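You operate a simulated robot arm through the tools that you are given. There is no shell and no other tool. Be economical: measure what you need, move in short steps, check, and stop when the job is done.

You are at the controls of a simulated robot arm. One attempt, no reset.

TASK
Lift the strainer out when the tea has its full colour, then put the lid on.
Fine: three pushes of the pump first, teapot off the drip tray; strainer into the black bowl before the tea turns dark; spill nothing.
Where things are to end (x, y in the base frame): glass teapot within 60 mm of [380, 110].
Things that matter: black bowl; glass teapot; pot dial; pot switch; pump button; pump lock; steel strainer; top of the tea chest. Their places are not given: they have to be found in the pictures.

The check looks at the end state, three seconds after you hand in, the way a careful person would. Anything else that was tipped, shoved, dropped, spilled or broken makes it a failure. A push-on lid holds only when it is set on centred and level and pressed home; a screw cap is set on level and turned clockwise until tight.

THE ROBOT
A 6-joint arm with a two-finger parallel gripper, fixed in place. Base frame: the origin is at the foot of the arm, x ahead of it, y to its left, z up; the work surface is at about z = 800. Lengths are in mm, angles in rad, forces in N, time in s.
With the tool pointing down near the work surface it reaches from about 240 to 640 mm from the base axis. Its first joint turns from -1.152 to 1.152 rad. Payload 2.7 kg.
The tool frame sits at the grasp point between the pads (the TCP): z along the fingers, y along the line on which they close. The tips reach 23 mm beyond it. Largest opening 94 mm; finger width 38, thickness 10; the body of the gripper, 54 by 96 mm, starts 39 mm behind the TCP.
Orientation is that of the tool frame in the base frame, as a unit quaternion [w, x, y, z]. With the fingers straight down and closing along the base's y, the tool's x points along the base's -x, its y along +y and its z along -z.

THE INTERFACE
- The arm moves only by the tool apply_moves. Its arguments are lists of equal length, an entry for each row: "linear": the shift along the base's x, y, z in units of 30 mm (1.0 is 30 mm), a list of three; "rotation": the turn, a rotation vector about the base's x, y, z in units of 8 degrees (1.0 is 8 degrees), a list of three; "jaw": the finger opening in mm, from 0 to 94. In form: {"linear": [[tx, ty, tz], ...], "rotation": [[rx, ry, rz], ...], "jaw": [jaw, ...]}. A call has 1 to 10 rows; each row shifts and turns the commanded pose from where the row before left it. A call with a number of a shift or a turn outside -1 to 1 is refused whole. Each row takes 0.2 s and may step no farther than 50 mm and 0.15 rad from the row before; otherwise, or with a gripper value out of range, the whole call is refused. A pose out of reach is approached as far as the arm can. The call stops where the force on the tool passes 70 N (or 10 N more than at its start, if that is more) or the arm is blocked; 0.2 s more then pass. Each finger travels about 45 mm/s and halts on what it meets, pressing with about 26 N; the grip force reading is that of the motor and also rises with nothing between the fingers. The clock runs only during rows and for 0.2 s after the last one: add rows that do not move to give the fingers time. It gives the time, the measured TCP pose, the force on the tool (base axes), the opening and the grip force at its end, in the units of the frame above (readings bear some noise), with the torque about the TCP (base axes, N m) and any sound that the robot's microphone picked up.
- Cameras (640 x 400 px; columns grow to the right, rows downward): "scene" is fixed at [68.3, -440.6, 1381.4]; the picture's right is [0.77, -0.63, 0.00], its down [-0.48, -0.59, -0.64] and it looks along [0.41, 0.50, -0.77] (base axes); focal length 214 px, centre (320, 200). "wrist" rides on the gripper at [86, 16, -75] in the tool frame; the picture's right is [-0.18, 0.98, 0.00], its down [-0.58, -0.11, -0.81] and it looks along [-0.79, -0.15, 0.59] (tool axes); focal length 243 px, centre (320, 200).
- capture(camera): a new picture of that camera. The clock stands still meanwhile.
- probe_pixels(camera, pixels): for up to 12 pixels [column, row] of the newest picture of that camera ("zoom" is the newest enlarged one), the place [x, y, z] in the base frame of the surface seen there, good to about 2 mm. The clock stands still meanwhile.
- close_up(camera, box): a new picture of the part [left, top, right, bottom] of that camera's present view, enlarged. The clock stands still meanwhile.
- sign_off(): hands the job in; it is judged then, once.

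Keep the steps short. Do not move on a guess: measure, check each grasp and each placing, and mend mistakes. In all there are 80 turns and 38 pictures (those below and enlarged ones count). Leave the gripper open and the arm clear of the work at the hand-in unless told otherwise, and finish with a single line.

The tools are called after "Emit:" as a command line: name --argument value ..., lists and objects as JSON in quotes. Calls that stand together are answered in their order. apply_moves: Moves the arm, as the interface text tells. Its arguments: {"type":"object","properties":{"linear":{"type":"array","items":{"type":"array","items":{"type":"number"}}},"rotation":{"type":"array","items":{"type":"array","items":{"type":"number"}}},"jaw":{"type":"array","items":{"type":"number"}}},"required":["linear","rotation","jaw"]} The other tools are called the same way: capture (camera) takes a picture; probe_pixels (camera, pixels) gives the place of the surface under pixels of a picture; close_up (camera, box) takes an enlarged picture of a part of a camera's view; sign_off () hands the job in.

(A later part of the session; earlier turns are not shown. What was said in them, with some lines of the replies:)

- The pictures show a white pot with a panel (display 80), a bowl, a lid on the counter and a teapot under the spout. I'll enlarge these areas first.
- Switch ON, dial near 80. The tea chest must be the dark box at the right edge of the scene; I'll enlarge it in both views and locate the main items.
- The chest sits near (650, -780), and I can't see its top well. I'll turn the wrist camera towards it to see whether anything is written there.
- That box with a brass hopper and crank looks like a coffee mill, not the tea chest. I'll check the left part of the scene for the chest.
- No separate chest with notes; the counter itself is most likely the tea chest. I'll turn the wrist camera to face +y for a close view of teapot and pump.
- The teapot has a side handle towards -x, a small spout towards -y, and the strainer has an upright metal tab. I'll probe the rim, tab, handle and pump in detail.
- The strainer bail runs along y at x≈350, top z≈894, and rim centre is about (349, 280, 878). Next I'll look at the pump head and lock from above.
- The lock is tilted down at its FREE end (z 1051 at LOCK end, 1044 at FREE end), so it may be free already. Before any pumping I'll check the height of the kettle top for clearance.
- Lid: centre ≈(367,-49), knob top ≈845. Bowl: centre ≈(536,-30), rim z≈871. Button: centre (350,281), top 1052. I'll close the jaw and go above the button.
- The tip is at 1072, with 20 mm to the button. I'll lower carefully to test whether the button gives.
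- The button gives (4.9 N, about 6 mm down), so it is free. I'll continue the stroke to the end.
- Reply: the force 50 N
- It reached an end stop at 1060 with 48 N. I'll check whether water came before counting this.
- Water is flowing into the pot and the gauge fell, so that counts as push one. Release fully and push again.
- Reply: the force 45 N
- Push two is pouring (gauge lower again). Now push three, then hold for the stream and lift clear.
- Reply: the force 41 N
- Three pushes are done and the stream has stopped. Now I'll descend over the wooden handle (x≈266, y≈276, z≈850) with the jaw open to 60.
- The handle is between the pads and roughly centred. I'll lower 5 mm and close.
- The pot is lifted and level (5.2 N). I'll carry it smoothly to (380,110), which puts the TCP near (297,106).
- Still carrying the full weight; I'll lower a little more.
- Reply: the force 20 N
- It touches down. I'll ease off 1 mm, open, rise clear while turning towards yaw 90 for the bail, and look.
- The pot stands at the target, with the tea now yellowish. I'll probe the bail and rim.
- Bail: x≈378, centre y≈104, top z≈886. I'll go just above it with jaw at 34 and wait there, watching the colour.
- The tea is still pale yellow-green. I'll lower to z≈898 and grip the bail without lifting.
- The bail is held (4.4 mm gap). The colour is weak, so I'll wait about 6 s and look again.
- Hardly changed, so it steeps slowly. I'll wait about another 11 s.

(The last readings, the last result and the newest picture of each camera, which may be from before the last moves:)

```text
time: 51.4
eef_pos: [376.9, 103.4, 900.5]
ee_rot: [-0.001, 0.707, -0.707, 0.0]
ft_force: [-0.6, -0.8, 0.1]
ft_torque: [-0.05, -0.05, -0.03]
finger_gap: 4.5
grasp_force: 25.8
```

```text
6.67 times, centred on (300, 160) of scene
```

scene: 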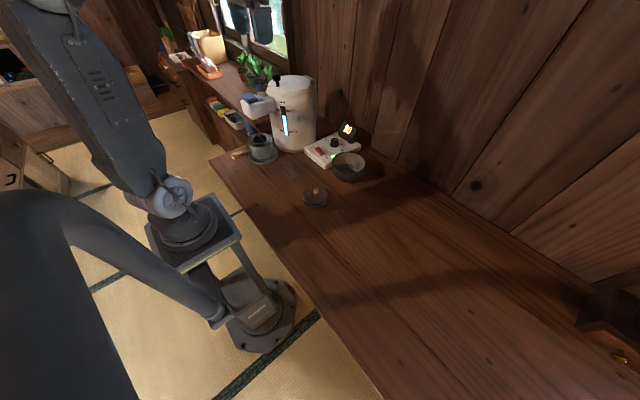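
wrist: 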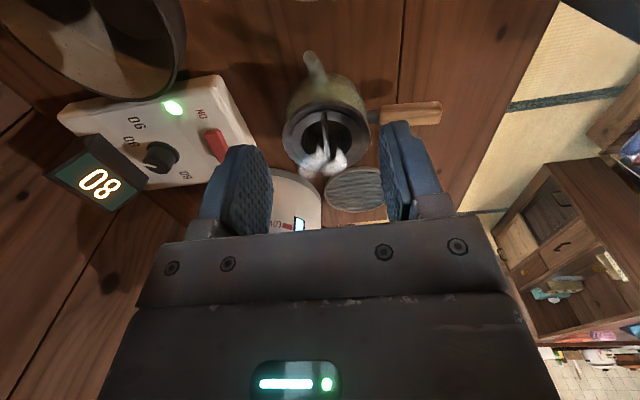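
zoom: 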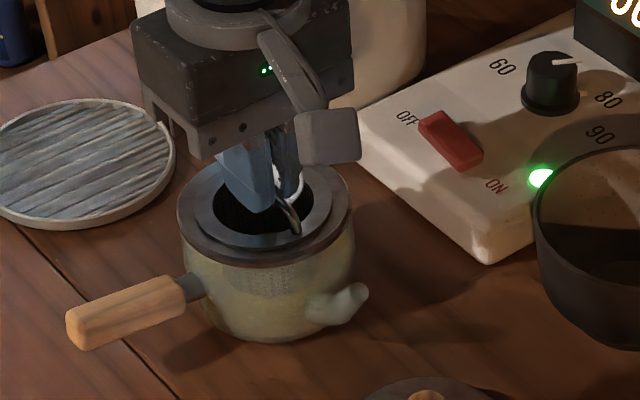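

Slightly more golden, still weak. I'll wait about 13 s more.

Emit:
apply_moves --linear '[[0, 0, 0], [0, 0, 0], [0, 0, 0], [0, 0, 0], [0, 0, 0], [0, 0, 0], [0, 0, 0], [0, 0, 0], [0, 0, 0], [0, 0, 0]]' --rotation '[[0, 0, 0], [0, 0, 0], [0, 0, 0], [0, 0, 0], [0, 0, 0], [0, 0, 0], [0, 0, 0], [0, 0, 0], [0, 0, 0], [0, 0, 0]]' --jaw '[0, 0, 0, 0, 0, 0, 0, 0, 0, 0]'

Emit:
apply_moves --linear '[[0, 0, 0], [0, 0, 0], [0, 0, 0], [0, 0, 0], [0, 0, 0], [0, 0, 0], [0, 0, 0], [0, 0, 0], [0, 0, 0], [0, 0, 0]]' --rotation '[[0, 0, 0], [0, 0, 0], [0, 0, 0], [0, 0, 0], [0, 0, 0], [0, 0, 0], [0, 0, 0], [0, 0, 0], [0, 0, 0], [0, 0, 0]]' --jaw '[0, 0, 0, 0, 0, 0, 0, 0, 0, 0]'

Emit:
apply_moves --linear '[[0, 0, 0], [0, 0, 0], [0, 0, 0], [0, 0, 0], [0, 0, 0], [0, 0, 0], [0, 0, 0], [0, 0, 0], [0, 0, 0], [0, 0, 0]]' --rotation '[[0, 0, 0], [0, 0, 0], [0, 0, 0], [0, 0, 0], [0, 0, 0], [0, 0, 0], [0, 0, 0], [0, 0, 0], [0, 0, 0], [0, 0, 0]]' --jaw '[0, 0, 0, 0, 0, 0, 0, 0, 0, 0]'

Emit:
apply_moves --linear '[[0, 0, 0], [0, 0, 0], [0, 0, 0], [0, 0, 0], [0, 0, 0], [0, 0, 0], [0, 0, 0], [0, 0, 0], [0, 0, 0], [0, 0, 0]]' --rotation '[[0, 0, 0], [0, 0, 0], [0, 0, 0], [0, 0, 0], [0, 0, 0], [0, 0, 0], [0, 0, 0], [0, 0, 0], [0, 0, 0], [0, 0, 0]]' --jaw '[0, 0, 0, 0, 0, 0, 0, 0, 0, 0]'

Emit:
apply_moves --linear '[[0, 0, 0], [0, 0, 0], [0, 0, 0], [0, 0, 0], [0, 0, 0], [0, 0, 0], [0, 0, 0], [0, 0, 0], [0, 0, 0], [0, 0, 0]]' --rotation '[[0, 0, 0], [0, 0, 0], [0, 0, 0], [0, 0, 0], [0, 0, 0], [0, 0, 0], [0, 0, 0], [0, 0, 0], [0, 0, 0], [0, 0, 0]]' --jaw '[0, 0, 0, 0, 0, 0, 0, 0, 0, 0]'

Emit:
close_up --camera "scene" --box '[270, 130, 330, 190]'

```text
time: 53.6
eef_pos: [376.8, 103.1, 900.1]
ee_rot: [0.0, 0.707, -0.707, 0.0]
ft_force: [-0.4, -0.7, 0.2]
ft_torque: [0.01, -0.02, -0.04]
finger_gap: 4.8
grasp_force: 25.6
```

```text
time: 55.8
eef_pos: [376.9, 104.1, 901.9]
ee_rot: [0.0, 0.707, -0.707, 0.0]
ft_force: [0.2, 0.3, 0.0]
ft_torque: [0.02, 0.0, 0.0]
finger_gap: 4.4
grasp_force: 25.7
```

```text
time: 58.0
eef_pos: [379.3, 103.9, 899.9]
ee_rot: [0.001, -0.707, 0.707, 0.001]
ft_force: [0.0, -0.7, 0.8]
ft_torque: [-0.03, 0.02, -0.02]
finger_gap: 4.5
grasp_force: 25.7
```

```text
time: 60.2
eef_pos: [378.4, 103.5, 900.4]
ee_rot: [-0.002, 0.707, -0.707, -0.001]
ft_force: [-1.1, 0.3, -0.1]
ft_torque: [0.02, -0.01, 0.0]
finger_gap: 4.6
grasp_force: 26.2
```

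```text
time: 62.4
eef_pos: [378.0, 103.2, 900.7]
ee_rot: [-0.001, 0.707, -0.707, -0.001]
ft_force: [-0.3, -1.0, 0.2]
ft_torque: [0.02, -0.03, 0.01]
finger_gap: 4.3
grasp_force: 25.9
```

```text
6.67 times, centred on (300, 160) of scene
```

zoom: 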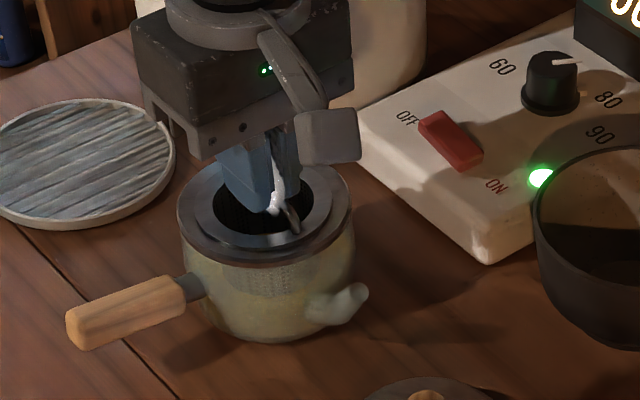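

Changing slowly and still pale gold. I'll wait about 15 s more.

Emit:
apply_moves --linear '[[0, 0, 0], [0, 0, 0], [0, 0, 0], [0, 0, 0], [0, 0, 0], [0, 0, 0], [0, 0, 0], [0, 0, 0], [0, 0, 0], [0, 0, 0]]' --rotation '[[0, 0, 0], [0, 0, 0], [0, 0, 0], [0, 0, 0], [0, 0, 0], [0, 0, 0], [0, 0, 0], [0, 0, 0], [0, 0, 0], [0, 0, 0]]' --jaw '[0, 0, 0, 0, 0, 0, 0, 0, 0, 0]'

Emit:
apply_moves --linear '[[0, 0, 0], [0, 0, 0], [0, 0, 0], [0, 0, 0], [0, 0, 0], [0, 0, 0], [0, 0, 0], [0, 0, 0], [0, 0, 0], [0, 0, 0]]' --rotation '[[0, 0, 0], [0, 0, 0], [0, 0, 0], [0, 0, 0], [0, 0, 0], [0, 0, 0], [0, 0, 0], [0, 0, 0], [0, 0, 0], [0, 0, 0]]' --jaw '[0, 0, 0, 0, 0, 0, 0, 0, 0, 0]'

Emit:
apply_moves --linear '[[0, 0, 0], [0, 0, 0], [0, 0, 0], [0, 0, 0], [0, 0, 0], [0, 0, 0], [0, 0, 0], [0, 0, 0], [0, 0, 0], [0, 0, 0]]' --rotation '[[0, 0, 0], [0, 0, 0], [0, 0, 0], [0, 0, 0], [0, 0, 0], [0, 0, 0], [0, 0, 0], [0, 0, 0], [0, 0, 0], [0, 0, 0]]' --jaw '[0, 0, 0, 0, 0, 0, 0, 0, 0, 0]'

Emit:
apply_moves --linear '[[0, 0, 0], [0, 0, 0], [0, 0, 0], [0, 0, 0], [0, 0, 0], [0, 0, 0], [0, 0, 0], [0, 0, 0], [0, 0, 0], [0, 0, 0]]' --rotation '[[0, 0, 0], [0, 0, 0], [0, 0, 0], [0, 0, 0], [0, 0, 0], [0, 0, 0], [0, 0, 0], [0, 0, 0], [0, 0, 0], [0, 0, 0]]' --jaw '[0, 0, 0, 0, 0, 0, 0, 0, 0, 0]'

Emit:
apply_moves --linear '[[0, 0, 0], [0, 0, 0], [0, 0, 0], [0, 0, 0], [0, 0, 0], [0, 0, 0], [0, 0, 0], [0, 0, 0], [0, 0, 0], [0, 0, 0]]' --rotation '[[0, 0, 0], [0, 0, 0], [0, 0, 0], [0, 0, 0], [0, 0, 0], [0, 0, 0], [0, 0, 0], [0, 0, 0], [0, 0, 0], [0, 0, 0]]' --jaw '[0, 0, 0, 0, 0, 0, 0, 0, 0, 0]'

Emit:
apply_moves --linear '[[0, 0, 0], [0, 0, 0], [0, 0, 0], [0, 0, 0], [0, 0, 0], [0, 0, 0], [0, 0, 0], [0, 0, 0], [0, 0, 0], [0, 0, 0]]' --rotation '[[0, 0, 0], [0, 0, 0], [0, 0, 0], [0, 0, 0], [0, 0, 0], [0, 0, 0], [0, 0, 0], [0, 0, 0], [0, 0, 0], [0, 0, 0]]' --jaw '[0, 0, 0, 0, 0, 0, 0, 0, 0, 0]'

Emit:
close_up --camera "scene" --box '[270, 130, 330, 190]'

```text
time: 64.6
eef_pos: [378.2, 104.1, 900.7]
ee_rot: [-0.001, 0.707, -0.707, -0.001]
ft_force: [0.0, -0.1, 0.4]
ft_torque: [0.02, -0.01, 0.0]
finger_gap: 4.7
grasp_force: 25.4
```

```text
time: 66.8
eef_pos: [378.2, 103.3, 900.3]
ee_rot: [0.0, -0.707, 0.707, 0.001]
ft_force: [0.1, -0.5, 0.2]
ft_torque: [-0.01, 0.02, 0.01]
finger_gap: 4.5
grasp_force: 25.9
```

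```text
time: 69.0
eef_pos: [378.2, 103.9, 900.4]
ee_rot: [-0.001, 0.707, -0.707, 0.0]
ft_force: [-0.4, -0.8, 0.4]
ft_torque: [-0.02, -0.02, 0.02]
finger_gap: 4.4
grasp_force: 26.1
```

```text
time: 71.2
eef_pos: [378.0, 104.7, 899.2]
ee_rot: [0.001, -0.707, 0.707, 0.001]
ft_force: [0.7, 0.8, 0.8]
ft_torque: [0.01, 0.05, -0.01]
finger_gap: 4.6
grasp_force: 25.7
```

```text
time: 73.4
eef_pos: [378.8, 103.6, 901.1]
ee_rot: [-0.001, 0.707, -0.707, -0.001]
ft_force: [0.6, -0.3, -0.2]
ft_torque: [0.04, -0.02, 0.0]
finger_gap: 4.2
grasp_force: 26.0
```

```text
time: 75.6
eef_pos: [378.6, 103.9, 899.2]
ee_rot: [-0.001, 0.707, -0.707, -0.001]
ft_force: [0.2, 0.0, 0.6]
ft_torque: [0.0, -0.01, 0.0]
finger_gap: 4.2
grasp_force: 26.3
```

```text
6.67 times, centred on (300, 160) of scene
```

zoom: 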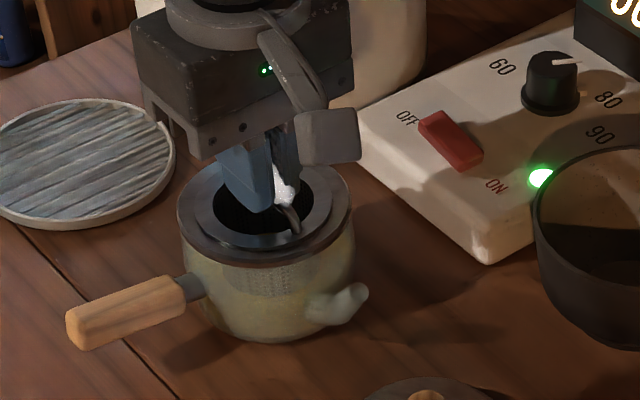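

The colour is the same at 51, 62 and 75 s, so it has levelled off at full colour. I'll lift the strainer straight up slowly and let it drain over the pot.

Emit:
apply_moves --linear '[[0, 0, 0.3], [0, 0, 0.4], [0, 0, 0.4], [0, 0, 0.4], [0, 0, 0.4], [0, 0, 0.4], [0, 0, 0.4], [0, 0, 0.3], [0, 0, 0], [0, 0, 0]]' --rotation '[[0, 0, 0], [0, 0, 0], [0, 0, 0], [0, 0, 0], [0, 0, 0], [0, 0, 0], [0, 0, 0], [0, 0, 0], [0, 0, 0], [0, 0, 0]]' --jaw '[0, 0, 0, 0, 0, 0, 0, 0, 0, 0]'

Emit:
close_up --camera "scene" --box '[265, 110, 345, 190]'

```text
time: 77.8
eef_pos: [378.0, 103.2, 991.1]
ee_rot: [0.001, -0.707, 0.707, 0.0]
ft_force: [0.1, -0.3, -0.1]
ft_torque: [0.0, -0.01, -0.02]
finger_gap: 4.5
grasp_force: 26.0
```

```text
5.00 times, centred on (305, 150) of scene
```

zoom: 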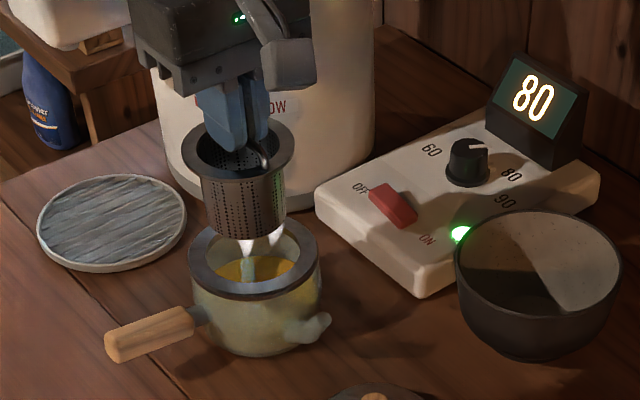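

The strainer is out and the tea is a rich gold. It still drips into the pot, so I'll wait about 4 s and check.

Emit:
apply_moves --linear '[[0, 0, 0], [0, 0, 0], [0, 0, 0], [0, 0, 0], [0, 0, 0], [0, 0, 0], [0, 0, 0], [0, 0, 0], [0, 0, 0], [0, 0, 0]]' --rotation '[[0, 0, 0], [0, 0, 0], [0, 0, 0], [0, 0, 0], [0, 0, 0], [0, 0, 0], [0, 0, 0], [0, 0, 0], [0, 0, 0], [0, 0, 0]]' --jaw '[0, 0, 0, 0, 0, 0, 0, 0, 0, 0]'

Emit:
apply_moves --linear '[[0, 0, 0], [0, 0, 0], [0, 0, 0], [0, 0, 0], [0, 0, 0], [0, 0, 0], [0, 0, 0], [0, 0, 0], [0, 0, 0], [0, 0, 0]]' --rotation '[[0, 0, 0], [0, 0, 0], [0, 0, 0], [0, 0, 0], [0, 0, 0], [0, 0, 0], [0, 0, 0], [0, 0, 0], [0, 0, 0], [0, 0, 0]]' --jaw '[0, 0, 0, 0, 0, 0, 0, 0, 0, 0]'

Emit:
close_up --camera "scene" --box '[265, 120, 345, 200]'

Emit:
probe_pixels --camera "zoom" --pixels '[[245, 150], [235, 140], [455, 190], [620, 190], [535, 170], [540, 245], [192, 200], [317, 200], [260, 247]]'

```text
time: 80.0
eef_pos: [376.6, 103.4, 990.6]
ee_rot: [0.001, -0.706, 0.708, 0.001]
ft_force: [0.5, 0.3, -0.7]
ft_torque: [-0.02, 0.02, 0.01]
finger_gap: 4.7
grasp_force: 26.9
```

```text
time: 82.2
eef_pos: [377.5, 102.9, 991.7]
ee_rot: [0.001, -0.707, 0.707, 0.001]
ft_force: [-0.1, 0.9, -0.6]
ft_torque: [-0.02, 0.0, 0.01]
finger_gap: 4.3
grasp_force: 26.0
```

```text
5.00 times, centred on (305, 160) of scene
```

zoom: 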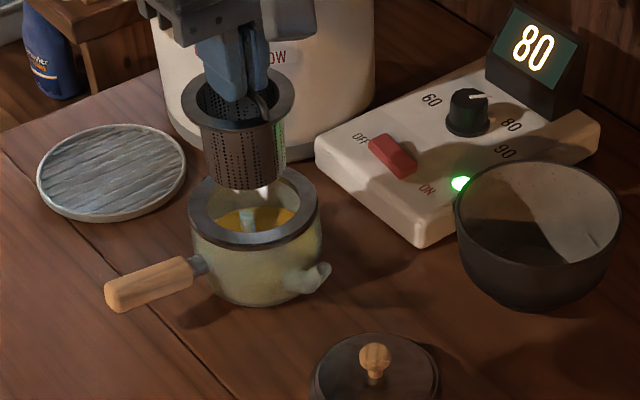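

```text
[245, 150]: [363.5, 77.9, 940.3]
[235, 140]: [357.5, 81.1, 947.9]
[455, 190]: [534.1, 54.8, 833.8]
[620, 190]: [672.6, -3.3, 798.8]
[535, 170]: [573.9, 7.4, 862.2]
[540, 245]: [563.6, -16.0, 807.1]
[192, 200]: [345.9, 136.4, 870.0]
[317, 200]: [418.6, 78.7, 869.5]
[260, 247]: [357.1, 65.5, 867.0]
```

It has stopped dripping. I'll carry the strainer over the bowl centre (536,-30); its bottom at about 908 clears the rim at 871.

Emit:
apply_moves --linear '[[0.3, -0.25, 0], [0.6, -0.5, 0], [0.65, -0.55, 0], [0.65, -0.55, 0], [0.65, -0.55, 0], [0.65, -0.55, 0], [0.65, -0.55, 0], [0.6, -0.5, 0], [0.53, -0.43, 0], [0, 0, 0]]' --rotation '[[0, 0, 0], [0, 0, 0], [0, 0, 0], [0, 0, 0], [0, 0, 0], [0, 0, 0], [0, 0, 0], [0, 0, 0], [0, 0, 0], [0, 0, 0]]' --jaw '[0, 0, 0, 0, 0, 0, 0, 0, 0, 0]'

Emit:
close_up --camera "scene" --box '[280, 100, 400, 200]'

```text
time: 84.4
eef_pos: [534.7, -29.8, 991.5]
ee_rot: [0.0, -0.707, 0.707, 0.002]
ft_force: [-0.4, 0.5, -1.4]
ft_torque: [-0.02, -0.03, 0.02]
finger_gap: 4.4
grasp_force: 25.9
```

```text
4.00 times, centred on (340, 150) of scene
```

zoom: 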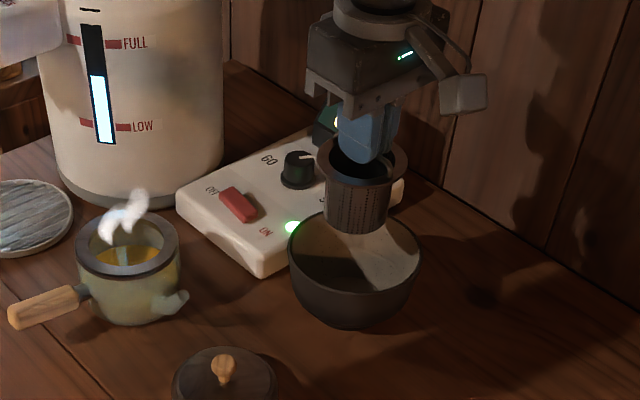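

Centred over the bowl. I'll lower 84 mm, then in small steps until contact.

Emit:
apply_moves --linear '[[0, 0, -0.6], [0, 0, -0.6], [0, 0, -0.6], [0, 0, -0.6], [0, 0, -0.4], [0, 0, -0.15], [0, 0, -0.1]]' --rotation '[[0, 0, 0], [0, 0, 0], [0, 0, 0], [0, 0, 0], [0, 0, 0], [0, 0, 0], [0, 0, 0]]' --jaw '[0, 0, 0, 0, 0, 0, 0]'

```text
time: 86.0
eef_pos: [535.2, -29.8, 900.1]
ee_rot: [-0.001, 0.708, -0.707, -0.001]
ft_force: [1.3, 1.9, -1.1]
ft_torque: [0.03, -0.01, 0.03]
finger_gap: 4.5
grasp_force: 26.3
```

Emit:
apply_moves --linear '[[0, 0, -0.1], [0, 0, -0.07]]' --rotation '[[0, 0, 0], [0, 0, 0]]' --jaw '[0, 0]'

```text
time: 86.6
eef_pos: [535.1, -30.6, 894.7]
ee_rot: [0.001, -0.706, 0.708, 0.001]
ft_force: [-0.2, 0.2, 0.0]
ft_torque: [-0.01, -0.01, 0.03]
finger_gap: 4.4
grasp_force: 25.8
```

No contact yet; I'll continue in small steps.

Emit:
apply_moves --linear '[[0, 0, -0.07], [0, 0, -0.07]]' --rotation '[[0, 0, 0], [0, 0, 0]]' --jaw '[0, 0]'

```text
time: 87.2
eef_pos: [536.8, -30.0, 892.5]
ee_rot: [-0.002, 0.708, -0.707, 0.001]
ft_force: [-7.1, -2.2, 20.9]
ft_torque: [-0.03, 0.14, 0.0]
finger_gap: 4.5
grasp_force: 26.1
```

The strainer rests on the bowl floor. I'll ease off, open, and rise.

Emit:
apply_moves --linear '[[0, 0, 0.07], [0, 0, 0], [0, 0, 0], [0, 0, 0], [0, 0, 0.5], [0, 0, 1], [0, 0, 1], [0, 0, 1]]' --rotation '[[0, 0, 0], [0, 0, 0], [0, 0, 0], [0, 0, 0], [0, 0, 0], [0, 0, 0], [0, 0, 0], [0, 0, 0]]' --jaw '[12, 24, 28, 28, 28, 28, 28, 28]'

Emit:
apply_moves --linear '[[-1, 0, 0], [-1, 0, 0], [-1, 0, 0], [-1, 0, 0], [-1, -0.3, 0], [-0.63, -0.35, 0], [0, 0, -1], [0, 0, -0.5]]' --rotation '[[0, 0, 0], [0, 0, 0], [0, 0, 0], [0, 0, 0], [0, 0, 0], [0, 0, 0], [0, 0, 0], [0, 0, 0]]' --jaw '[40, 40, 40, 40, 40, 40, 40, 40]'

Emit:
capture --camera "scene"

Emit:
probe_pixels --camera "scene" --pixels '[[317, 189], [316, 191], [318, 191], [317, 187], [348, 160], [345, 155]]'

```text
time: 89.0
eef_pos: [536.3, -30.9, 998.3]
ee_rot: [0.001, -0.707, 0.707, 0.001]
ft_force: [0.1, 0.7, 0.2]
ft_torque: [0.01, -0.01, 0.01]
finger_gap: 28.1
grasp_force: 0.1
```

```text
time: 90.8
eef_pos: [365.9, -48.9, 951.5]
ee_rot: [-0.001, 0.707, -0.707, -0.001]
ft_force: [-0.5, -0.4, 0.8]
ft_torque: [0.0, 0.02, 0.02]
finger_gap: 40.0
grasp_force: 0.1
```

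```text
4 pictures are left
```

scene: 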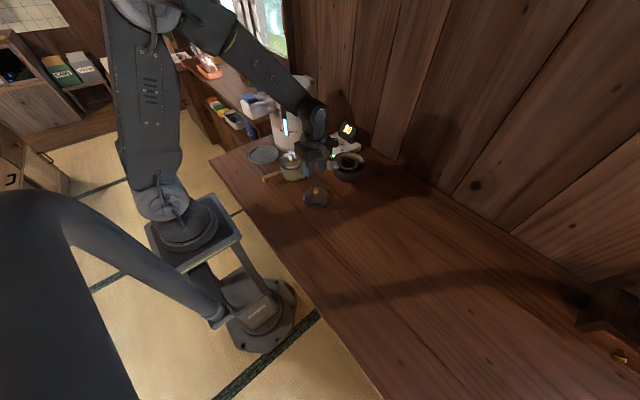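

```text
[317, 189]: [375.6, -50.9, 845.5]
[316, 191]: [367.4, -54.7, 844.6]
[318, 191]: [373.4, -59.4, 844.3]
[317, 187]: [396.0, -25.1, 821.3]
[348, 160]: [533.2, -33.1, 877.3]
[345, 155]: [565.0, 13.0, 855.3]
```

Knob centre is about (369,-50). The lid must sit centred, so I'll first move back and measure the open pot rim accurately.

Emit:
apply_moves --linear '[[0.3, 0.9, 0.9], [0.2, 0.8, 0.9], [0, 0, 0]]' --rotation '[[0, 0, 0], [0, 0, 0], [0, 0, 0]]' --jaw '[60, 60, 60]'

Emit:
close_up --camera "wrist" --box '[270, 80, 390, 190]'

```text
time: 91.6
eef_pos: [383.6, 3.1, 1006.3]
ee_rot: [0.001, -0.707, 0.707, 0.001]
ft_force: [0.4, -1.3, 0.3]
ft_torque: [0.0, 0.0, 0.02]
finger_gap: 60.0
grasp_force: 0.1
```

```text
3.64 times, centred on (330, 135) of wrist
```

zoom: 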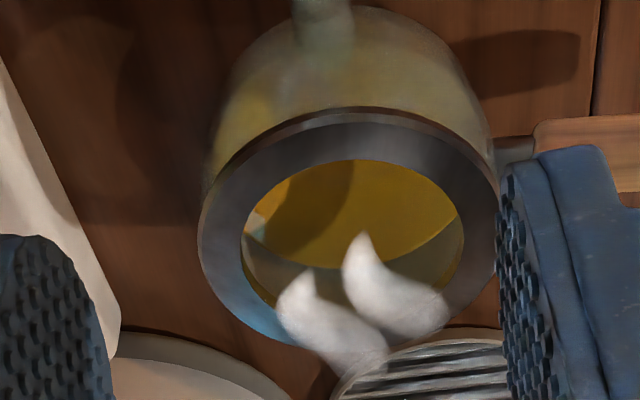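

Emit:
probe_pixels --camera "zoom" --pixels '[[203, 240], [213, 195], [225, 290], [250, 325], [494, 225], [482, 270], [485, 180], [345, 127], [420, 130], [265, 148], [290, 130], [460, 150]]'

Emit:
probe_pixels --camera "zoom" --pixels '[[238, 240], [244, 265], [468, 225], [466, 250], [360, 156], [300, 170], [425, 168], [262, 302]]'

```text
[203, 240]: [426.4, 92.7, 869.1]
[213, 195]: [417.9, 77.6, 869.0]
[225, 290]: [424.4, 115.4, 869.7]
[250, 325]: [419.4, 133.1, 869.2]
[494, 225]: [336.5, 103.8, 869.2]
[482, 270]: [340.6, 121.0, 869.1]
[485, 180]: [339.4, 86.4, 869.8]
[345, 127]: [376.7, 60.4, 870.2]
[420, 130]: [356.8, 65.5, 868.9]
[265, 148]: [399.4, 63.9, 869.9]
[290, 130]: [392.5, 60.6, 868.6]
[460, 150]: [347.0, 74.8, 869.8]
```

```text
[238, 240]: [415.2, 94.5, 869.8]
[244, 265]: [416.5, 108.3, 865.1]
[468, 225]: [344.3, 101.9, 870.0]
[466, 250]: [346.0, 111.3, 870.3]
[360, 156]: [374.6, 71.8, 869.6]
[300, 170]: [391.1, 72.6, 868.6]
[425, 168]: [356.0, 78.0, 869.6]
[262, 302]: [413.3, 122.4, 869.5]
```

Rim centre ≈(381.4,105), outer radius 45.5, top z 869.5; inner opening radius ≈36. Now I'll go back to the lid knob (368,-50), grip at z≈845.

Emit:
apply_moves --linear '[[-0.3, -0.9, 0], [-0.22, -0.87, 0], [0, 0, -1], [0, 0, -1], [0, 0, -1], [0, 0, -1], [0, 0, -0.8], [0, 0, -0.5]]' --rotation '[[0, 0, 0], [0, 0, 0], [0, 0, 0], [0, 0, 0], [0, 0, 0], [0, 0, 0], [0, 0, 0], [0, 0, 0]]' --jaw '[44, 44, 44, 44, 44, 44, 44, 44]'

```text
time: 93.4
eef_pos: [366.6, -50.8, 847.0]
ee_rot: [0.0, -0.707, 0.707, 0.001]
ft_force: [-6.6, 1.2, 17.2]
ft_torque: [0.01, 0.07, 0.03]
finger_gap: 44.0
grasp_force: 0.1
```

The tips touch the lid top (17 N). I'll raise 3 mm and close on the knob.

Emit:
apply_moves --linear '[[0, 0, 0.12], [0, 0, 0], [0, 0, 0], [0, 0, 0], [0, 0, 0], [0, 0, 0]]' --rotation '[[0, 0, 0], [0, 0, 0], [0, 0, 0], [0, 0, 0], [0, 0, 0], [0, 0, 0]]' --jaw '[44, 30, 15, 5, 5, 5]'

```text
time: 94.8
eef_pos: [365.5, -51.0, 849.5]
ee_rot: [0.0, -0.707, 0.707, 0.0]
ft_force: [-0.7, -0.2, -0.1]
ft_torque: [-0.02, 0.01, 0.04]
finger_gap: 19.5
grasp_force: 26.4
```

The knob is held (19.5 mm). I'll lift, carry the lid over the pot centre, and look.

Emit:
apply_moves --linear '[[0, 0, 0.5], [0, 0, 1], [0, 0, 1], [0, 0.6, 0.7], [0.1, 0.9, 0], [0.1, 0.9, 0], [0.1, 0.9, 0], [0.1, 0.9, 0], [0.1, 0.97, 0], [0, 0, 0]]' --rotation '[[0, 0, 0], [0, 0, 0], [0, 0, 0], [0, 0, 0], [0, 0, 0], [0, 0, 0], [0, 0, 0], [0, 0, 0], [0, 0, 0], [0, 0, 0]]' --jaw '[5, 5, 5, 5, 5, 5, 5, 5, 5, 5]'

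Emit:
close_up --camera "scene" --box '[260, 110, 340, 190]'

```text
time: 97.0
eef_pos: [379.9, 105.7, 946.6]
ee_rot: [0.0, 0.707, -0.707, 0.0]
ft_force: [-0.9, -0.2, -0.5]
ft_torque: [0.0, 0.0, 0.02]
finger_gap: 19.6
grasp_force: 26.2
```

```text
5.00 times, centred on (300, 150) of scene
```

zoom: 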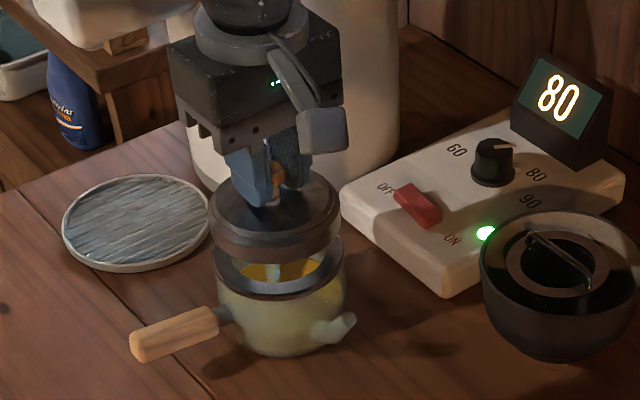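

The lid hangs level. I'll probe its edge and the rim to fine-tune centring.

Emit:
probe_pixels --camera "zoom" --pixels '[[212, 215], [338, 215], [215, 222], [335, 222], [250, 243], [300, 243], [275, 245], [217, 270], [341, 270], [276, 298], [225, 282], [330, 282]]'

```text
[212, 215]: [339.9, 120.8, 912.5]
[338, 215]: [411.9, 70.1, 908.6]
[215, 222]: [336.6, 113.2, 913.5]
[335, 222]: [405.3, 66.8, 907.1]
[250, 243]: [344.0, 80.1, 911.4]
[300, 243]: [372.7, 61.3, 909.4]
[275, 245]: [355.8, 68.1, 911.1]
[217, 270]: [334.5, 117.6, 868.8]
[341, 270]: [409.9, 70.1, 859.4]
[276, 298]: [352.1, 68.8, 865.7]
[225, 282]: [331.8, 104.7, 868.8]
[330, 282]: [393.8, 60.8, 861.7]
```

Lid and rim centres agree within about 1–2 mm. I'll nudge (+1,-0.7) mm and lower gently until contact.

Emit:
apply_moves --linear '[[0.033, -0.023, -0.3], [0, 0, -0.4], [0, 0, -0.3], [0, 0, -0.15], [0, 0, -0.1], [0, 0, -0.1]]' --rotation '[[0, 0, 0], [0, 0, 0], [0, 0, 0], [0, 0, 0], [0, 0, 0], [0, 0, 0]]' --jaw '[5, 5, 5, 5, 5, 5]'

```text
time: 98.0
eef_pos: [384.6, 105.0, 917.5]
ee_rot: [-0.004, 0.707, -0.707, 0.002]
ft_force: [-1.8, -0.7, 8.1]
ft_torque: [-0.19, 0.4, 0.0]
finger_gap: 19.6
grasp_force: 26.1
heard: snap
stopped in row 5: the force on the tool passed its limit at 79 N (the readings are from after the stop); the commanded pose is now the measured one
```

A snap was heard at z 917.5. I'll look to see whether the lid is seated level.

Emit:
close_up --camera "scene" --box '[270, 120, 330, 180]'

Emit:
probe_pixels --camera "zoom" --pixels '[[190, 215], [335, 215], [260, 255], [260, 240], [260, 270], [220, 250], [320, 250], [200, 190]]'

```text
6.67 times, centred on (300, 150) of scene
```

zoom: 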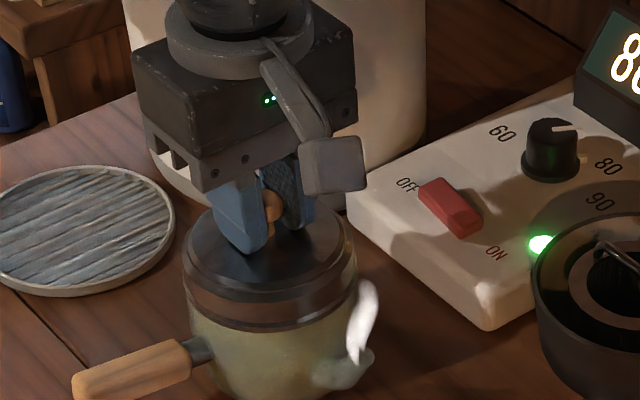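

```text
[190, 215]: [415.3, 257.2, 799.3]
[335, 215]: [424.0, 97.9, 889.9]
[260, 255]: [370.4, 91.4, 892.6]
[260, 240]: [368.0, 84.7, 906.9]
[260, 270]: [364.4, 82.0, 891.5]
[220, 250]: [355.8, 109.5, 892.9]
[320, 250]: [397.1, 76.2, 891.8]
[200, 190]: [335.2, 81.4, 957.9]
```

The lid looks level and flush on the rim. I'll press lightly once more to confirm it is home.

Emit:
apply_moves --linear '[[0, 0, -0.04], [0, 0, -0.04], [0, 0, -0.03]]' --rotation '[[0, 0, 0], [0, 0, 0], [0, 0, 0]]' --jaw '[5, 5, 5]'

```text
time: 98.8
eef_pos: [382.9, 105.3, 917.1]
ee_rot: [-0.007, 0.708, -0.706, 0.003]
ft_force: [-19.3, -4.5, 63.7]
ft_torque: [-0.47, 0.83, -0.09]
finger_gap: 19.7
grasp_force: 25.7
```

It is firm at 64 N with no further travel, so it is home. I'll ease off, open, and retreat up and away.

Emit:
apply_moves --linear '[[0, 0, 0.1], [0, 0, 0], [0, 0, 0], [0, 0, 0], [0, 0, 0.5], [0, 0, 1], [0, 0, 1], [0, 0, 1], [0, 0, 1], [-0.5, -1, 1]]' --rotation '[[0, 0, 0], [0, 0, 0], [0, 0, 0], [0, 0, 0], [0, 0, 0], [0, 0, 0], [0, 0, 0], [0, 0, 0], [0, 0, 0], [0, 0, 0]]' --jaw '[5, 25, 40, 46, 46, 46, 46, 46, 46, 94]'

Emit:
apply_moves --linear '[[0, -1, 1], [0, -1, 1], [0, -1, 0], [0, 0, 0]]' --rotation '[[0, 0, 0], [0, 0, 0], [0, 0, 0], [0, 0, 0]]' --jaw '[94, 94, 94, 94]'

Emit:
close_up --camera "scene" --box '[250, 110, 370, 210]'

Emit:
probe_pixels --camera "zoom" --pixels '[[115, 215], [215, 215], [165, 235], [165, 205], [125, 225], [205, 225], [165, 182]]'

```text
time: 101.0
eef_pos: [368.0, 74.6, 1082.7]
ee_rot: [-0.003, 0.708, -0.706, 0.002]
ft_force: [-0.8, -0.1, 0.7]
ft_torque: [0.02, 0.0, -0.03]
finger_gap: 81.2
grasp_force: 0.0
```

```text
time: 102.0
eef_pos: [369.5, -15.1, 1141.9]
ee_rot: [-0.003, 0.707, -0.707, 0.001]
ft_force: [-0.3, 0.0, 0.6]
ft_torque: [0.0, 0.0, -0.04]
finger_gap: 94.0
grasp_force: 0.0
```

```text
4.00 times, centred on (310, 160) of scene
```

zoom: 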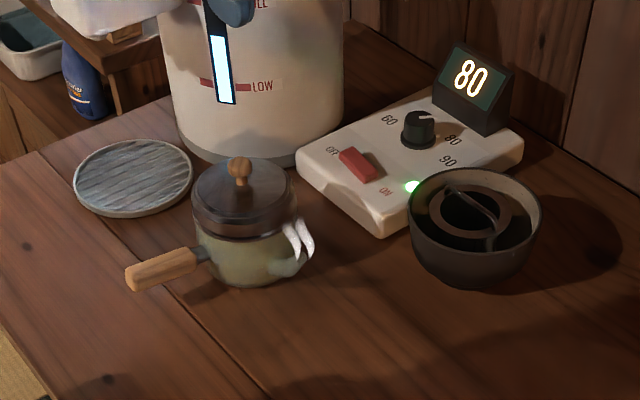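

```text
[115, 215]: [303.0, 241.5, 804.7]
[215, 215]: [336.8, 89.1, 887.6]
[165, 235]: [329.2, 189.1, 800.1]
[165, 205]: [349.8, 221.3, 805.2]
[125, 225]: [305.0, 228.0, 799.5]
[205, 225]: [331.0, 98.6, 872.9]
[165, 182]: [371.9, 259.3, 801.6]
```

The lid sits level and pressed home, the strainer is in the bowl, the counter is dry, and the arm is clear with the jaw open. Handing in.

Emit:
sign_off

```text
The job is handed in.
```

The tea got three pump pushes and steeped until its colour stopped changing (a rich gold); the teapot is at about (381, 105) with its lid pressed home, the strainer is in the black bowl, and I saw no spills.
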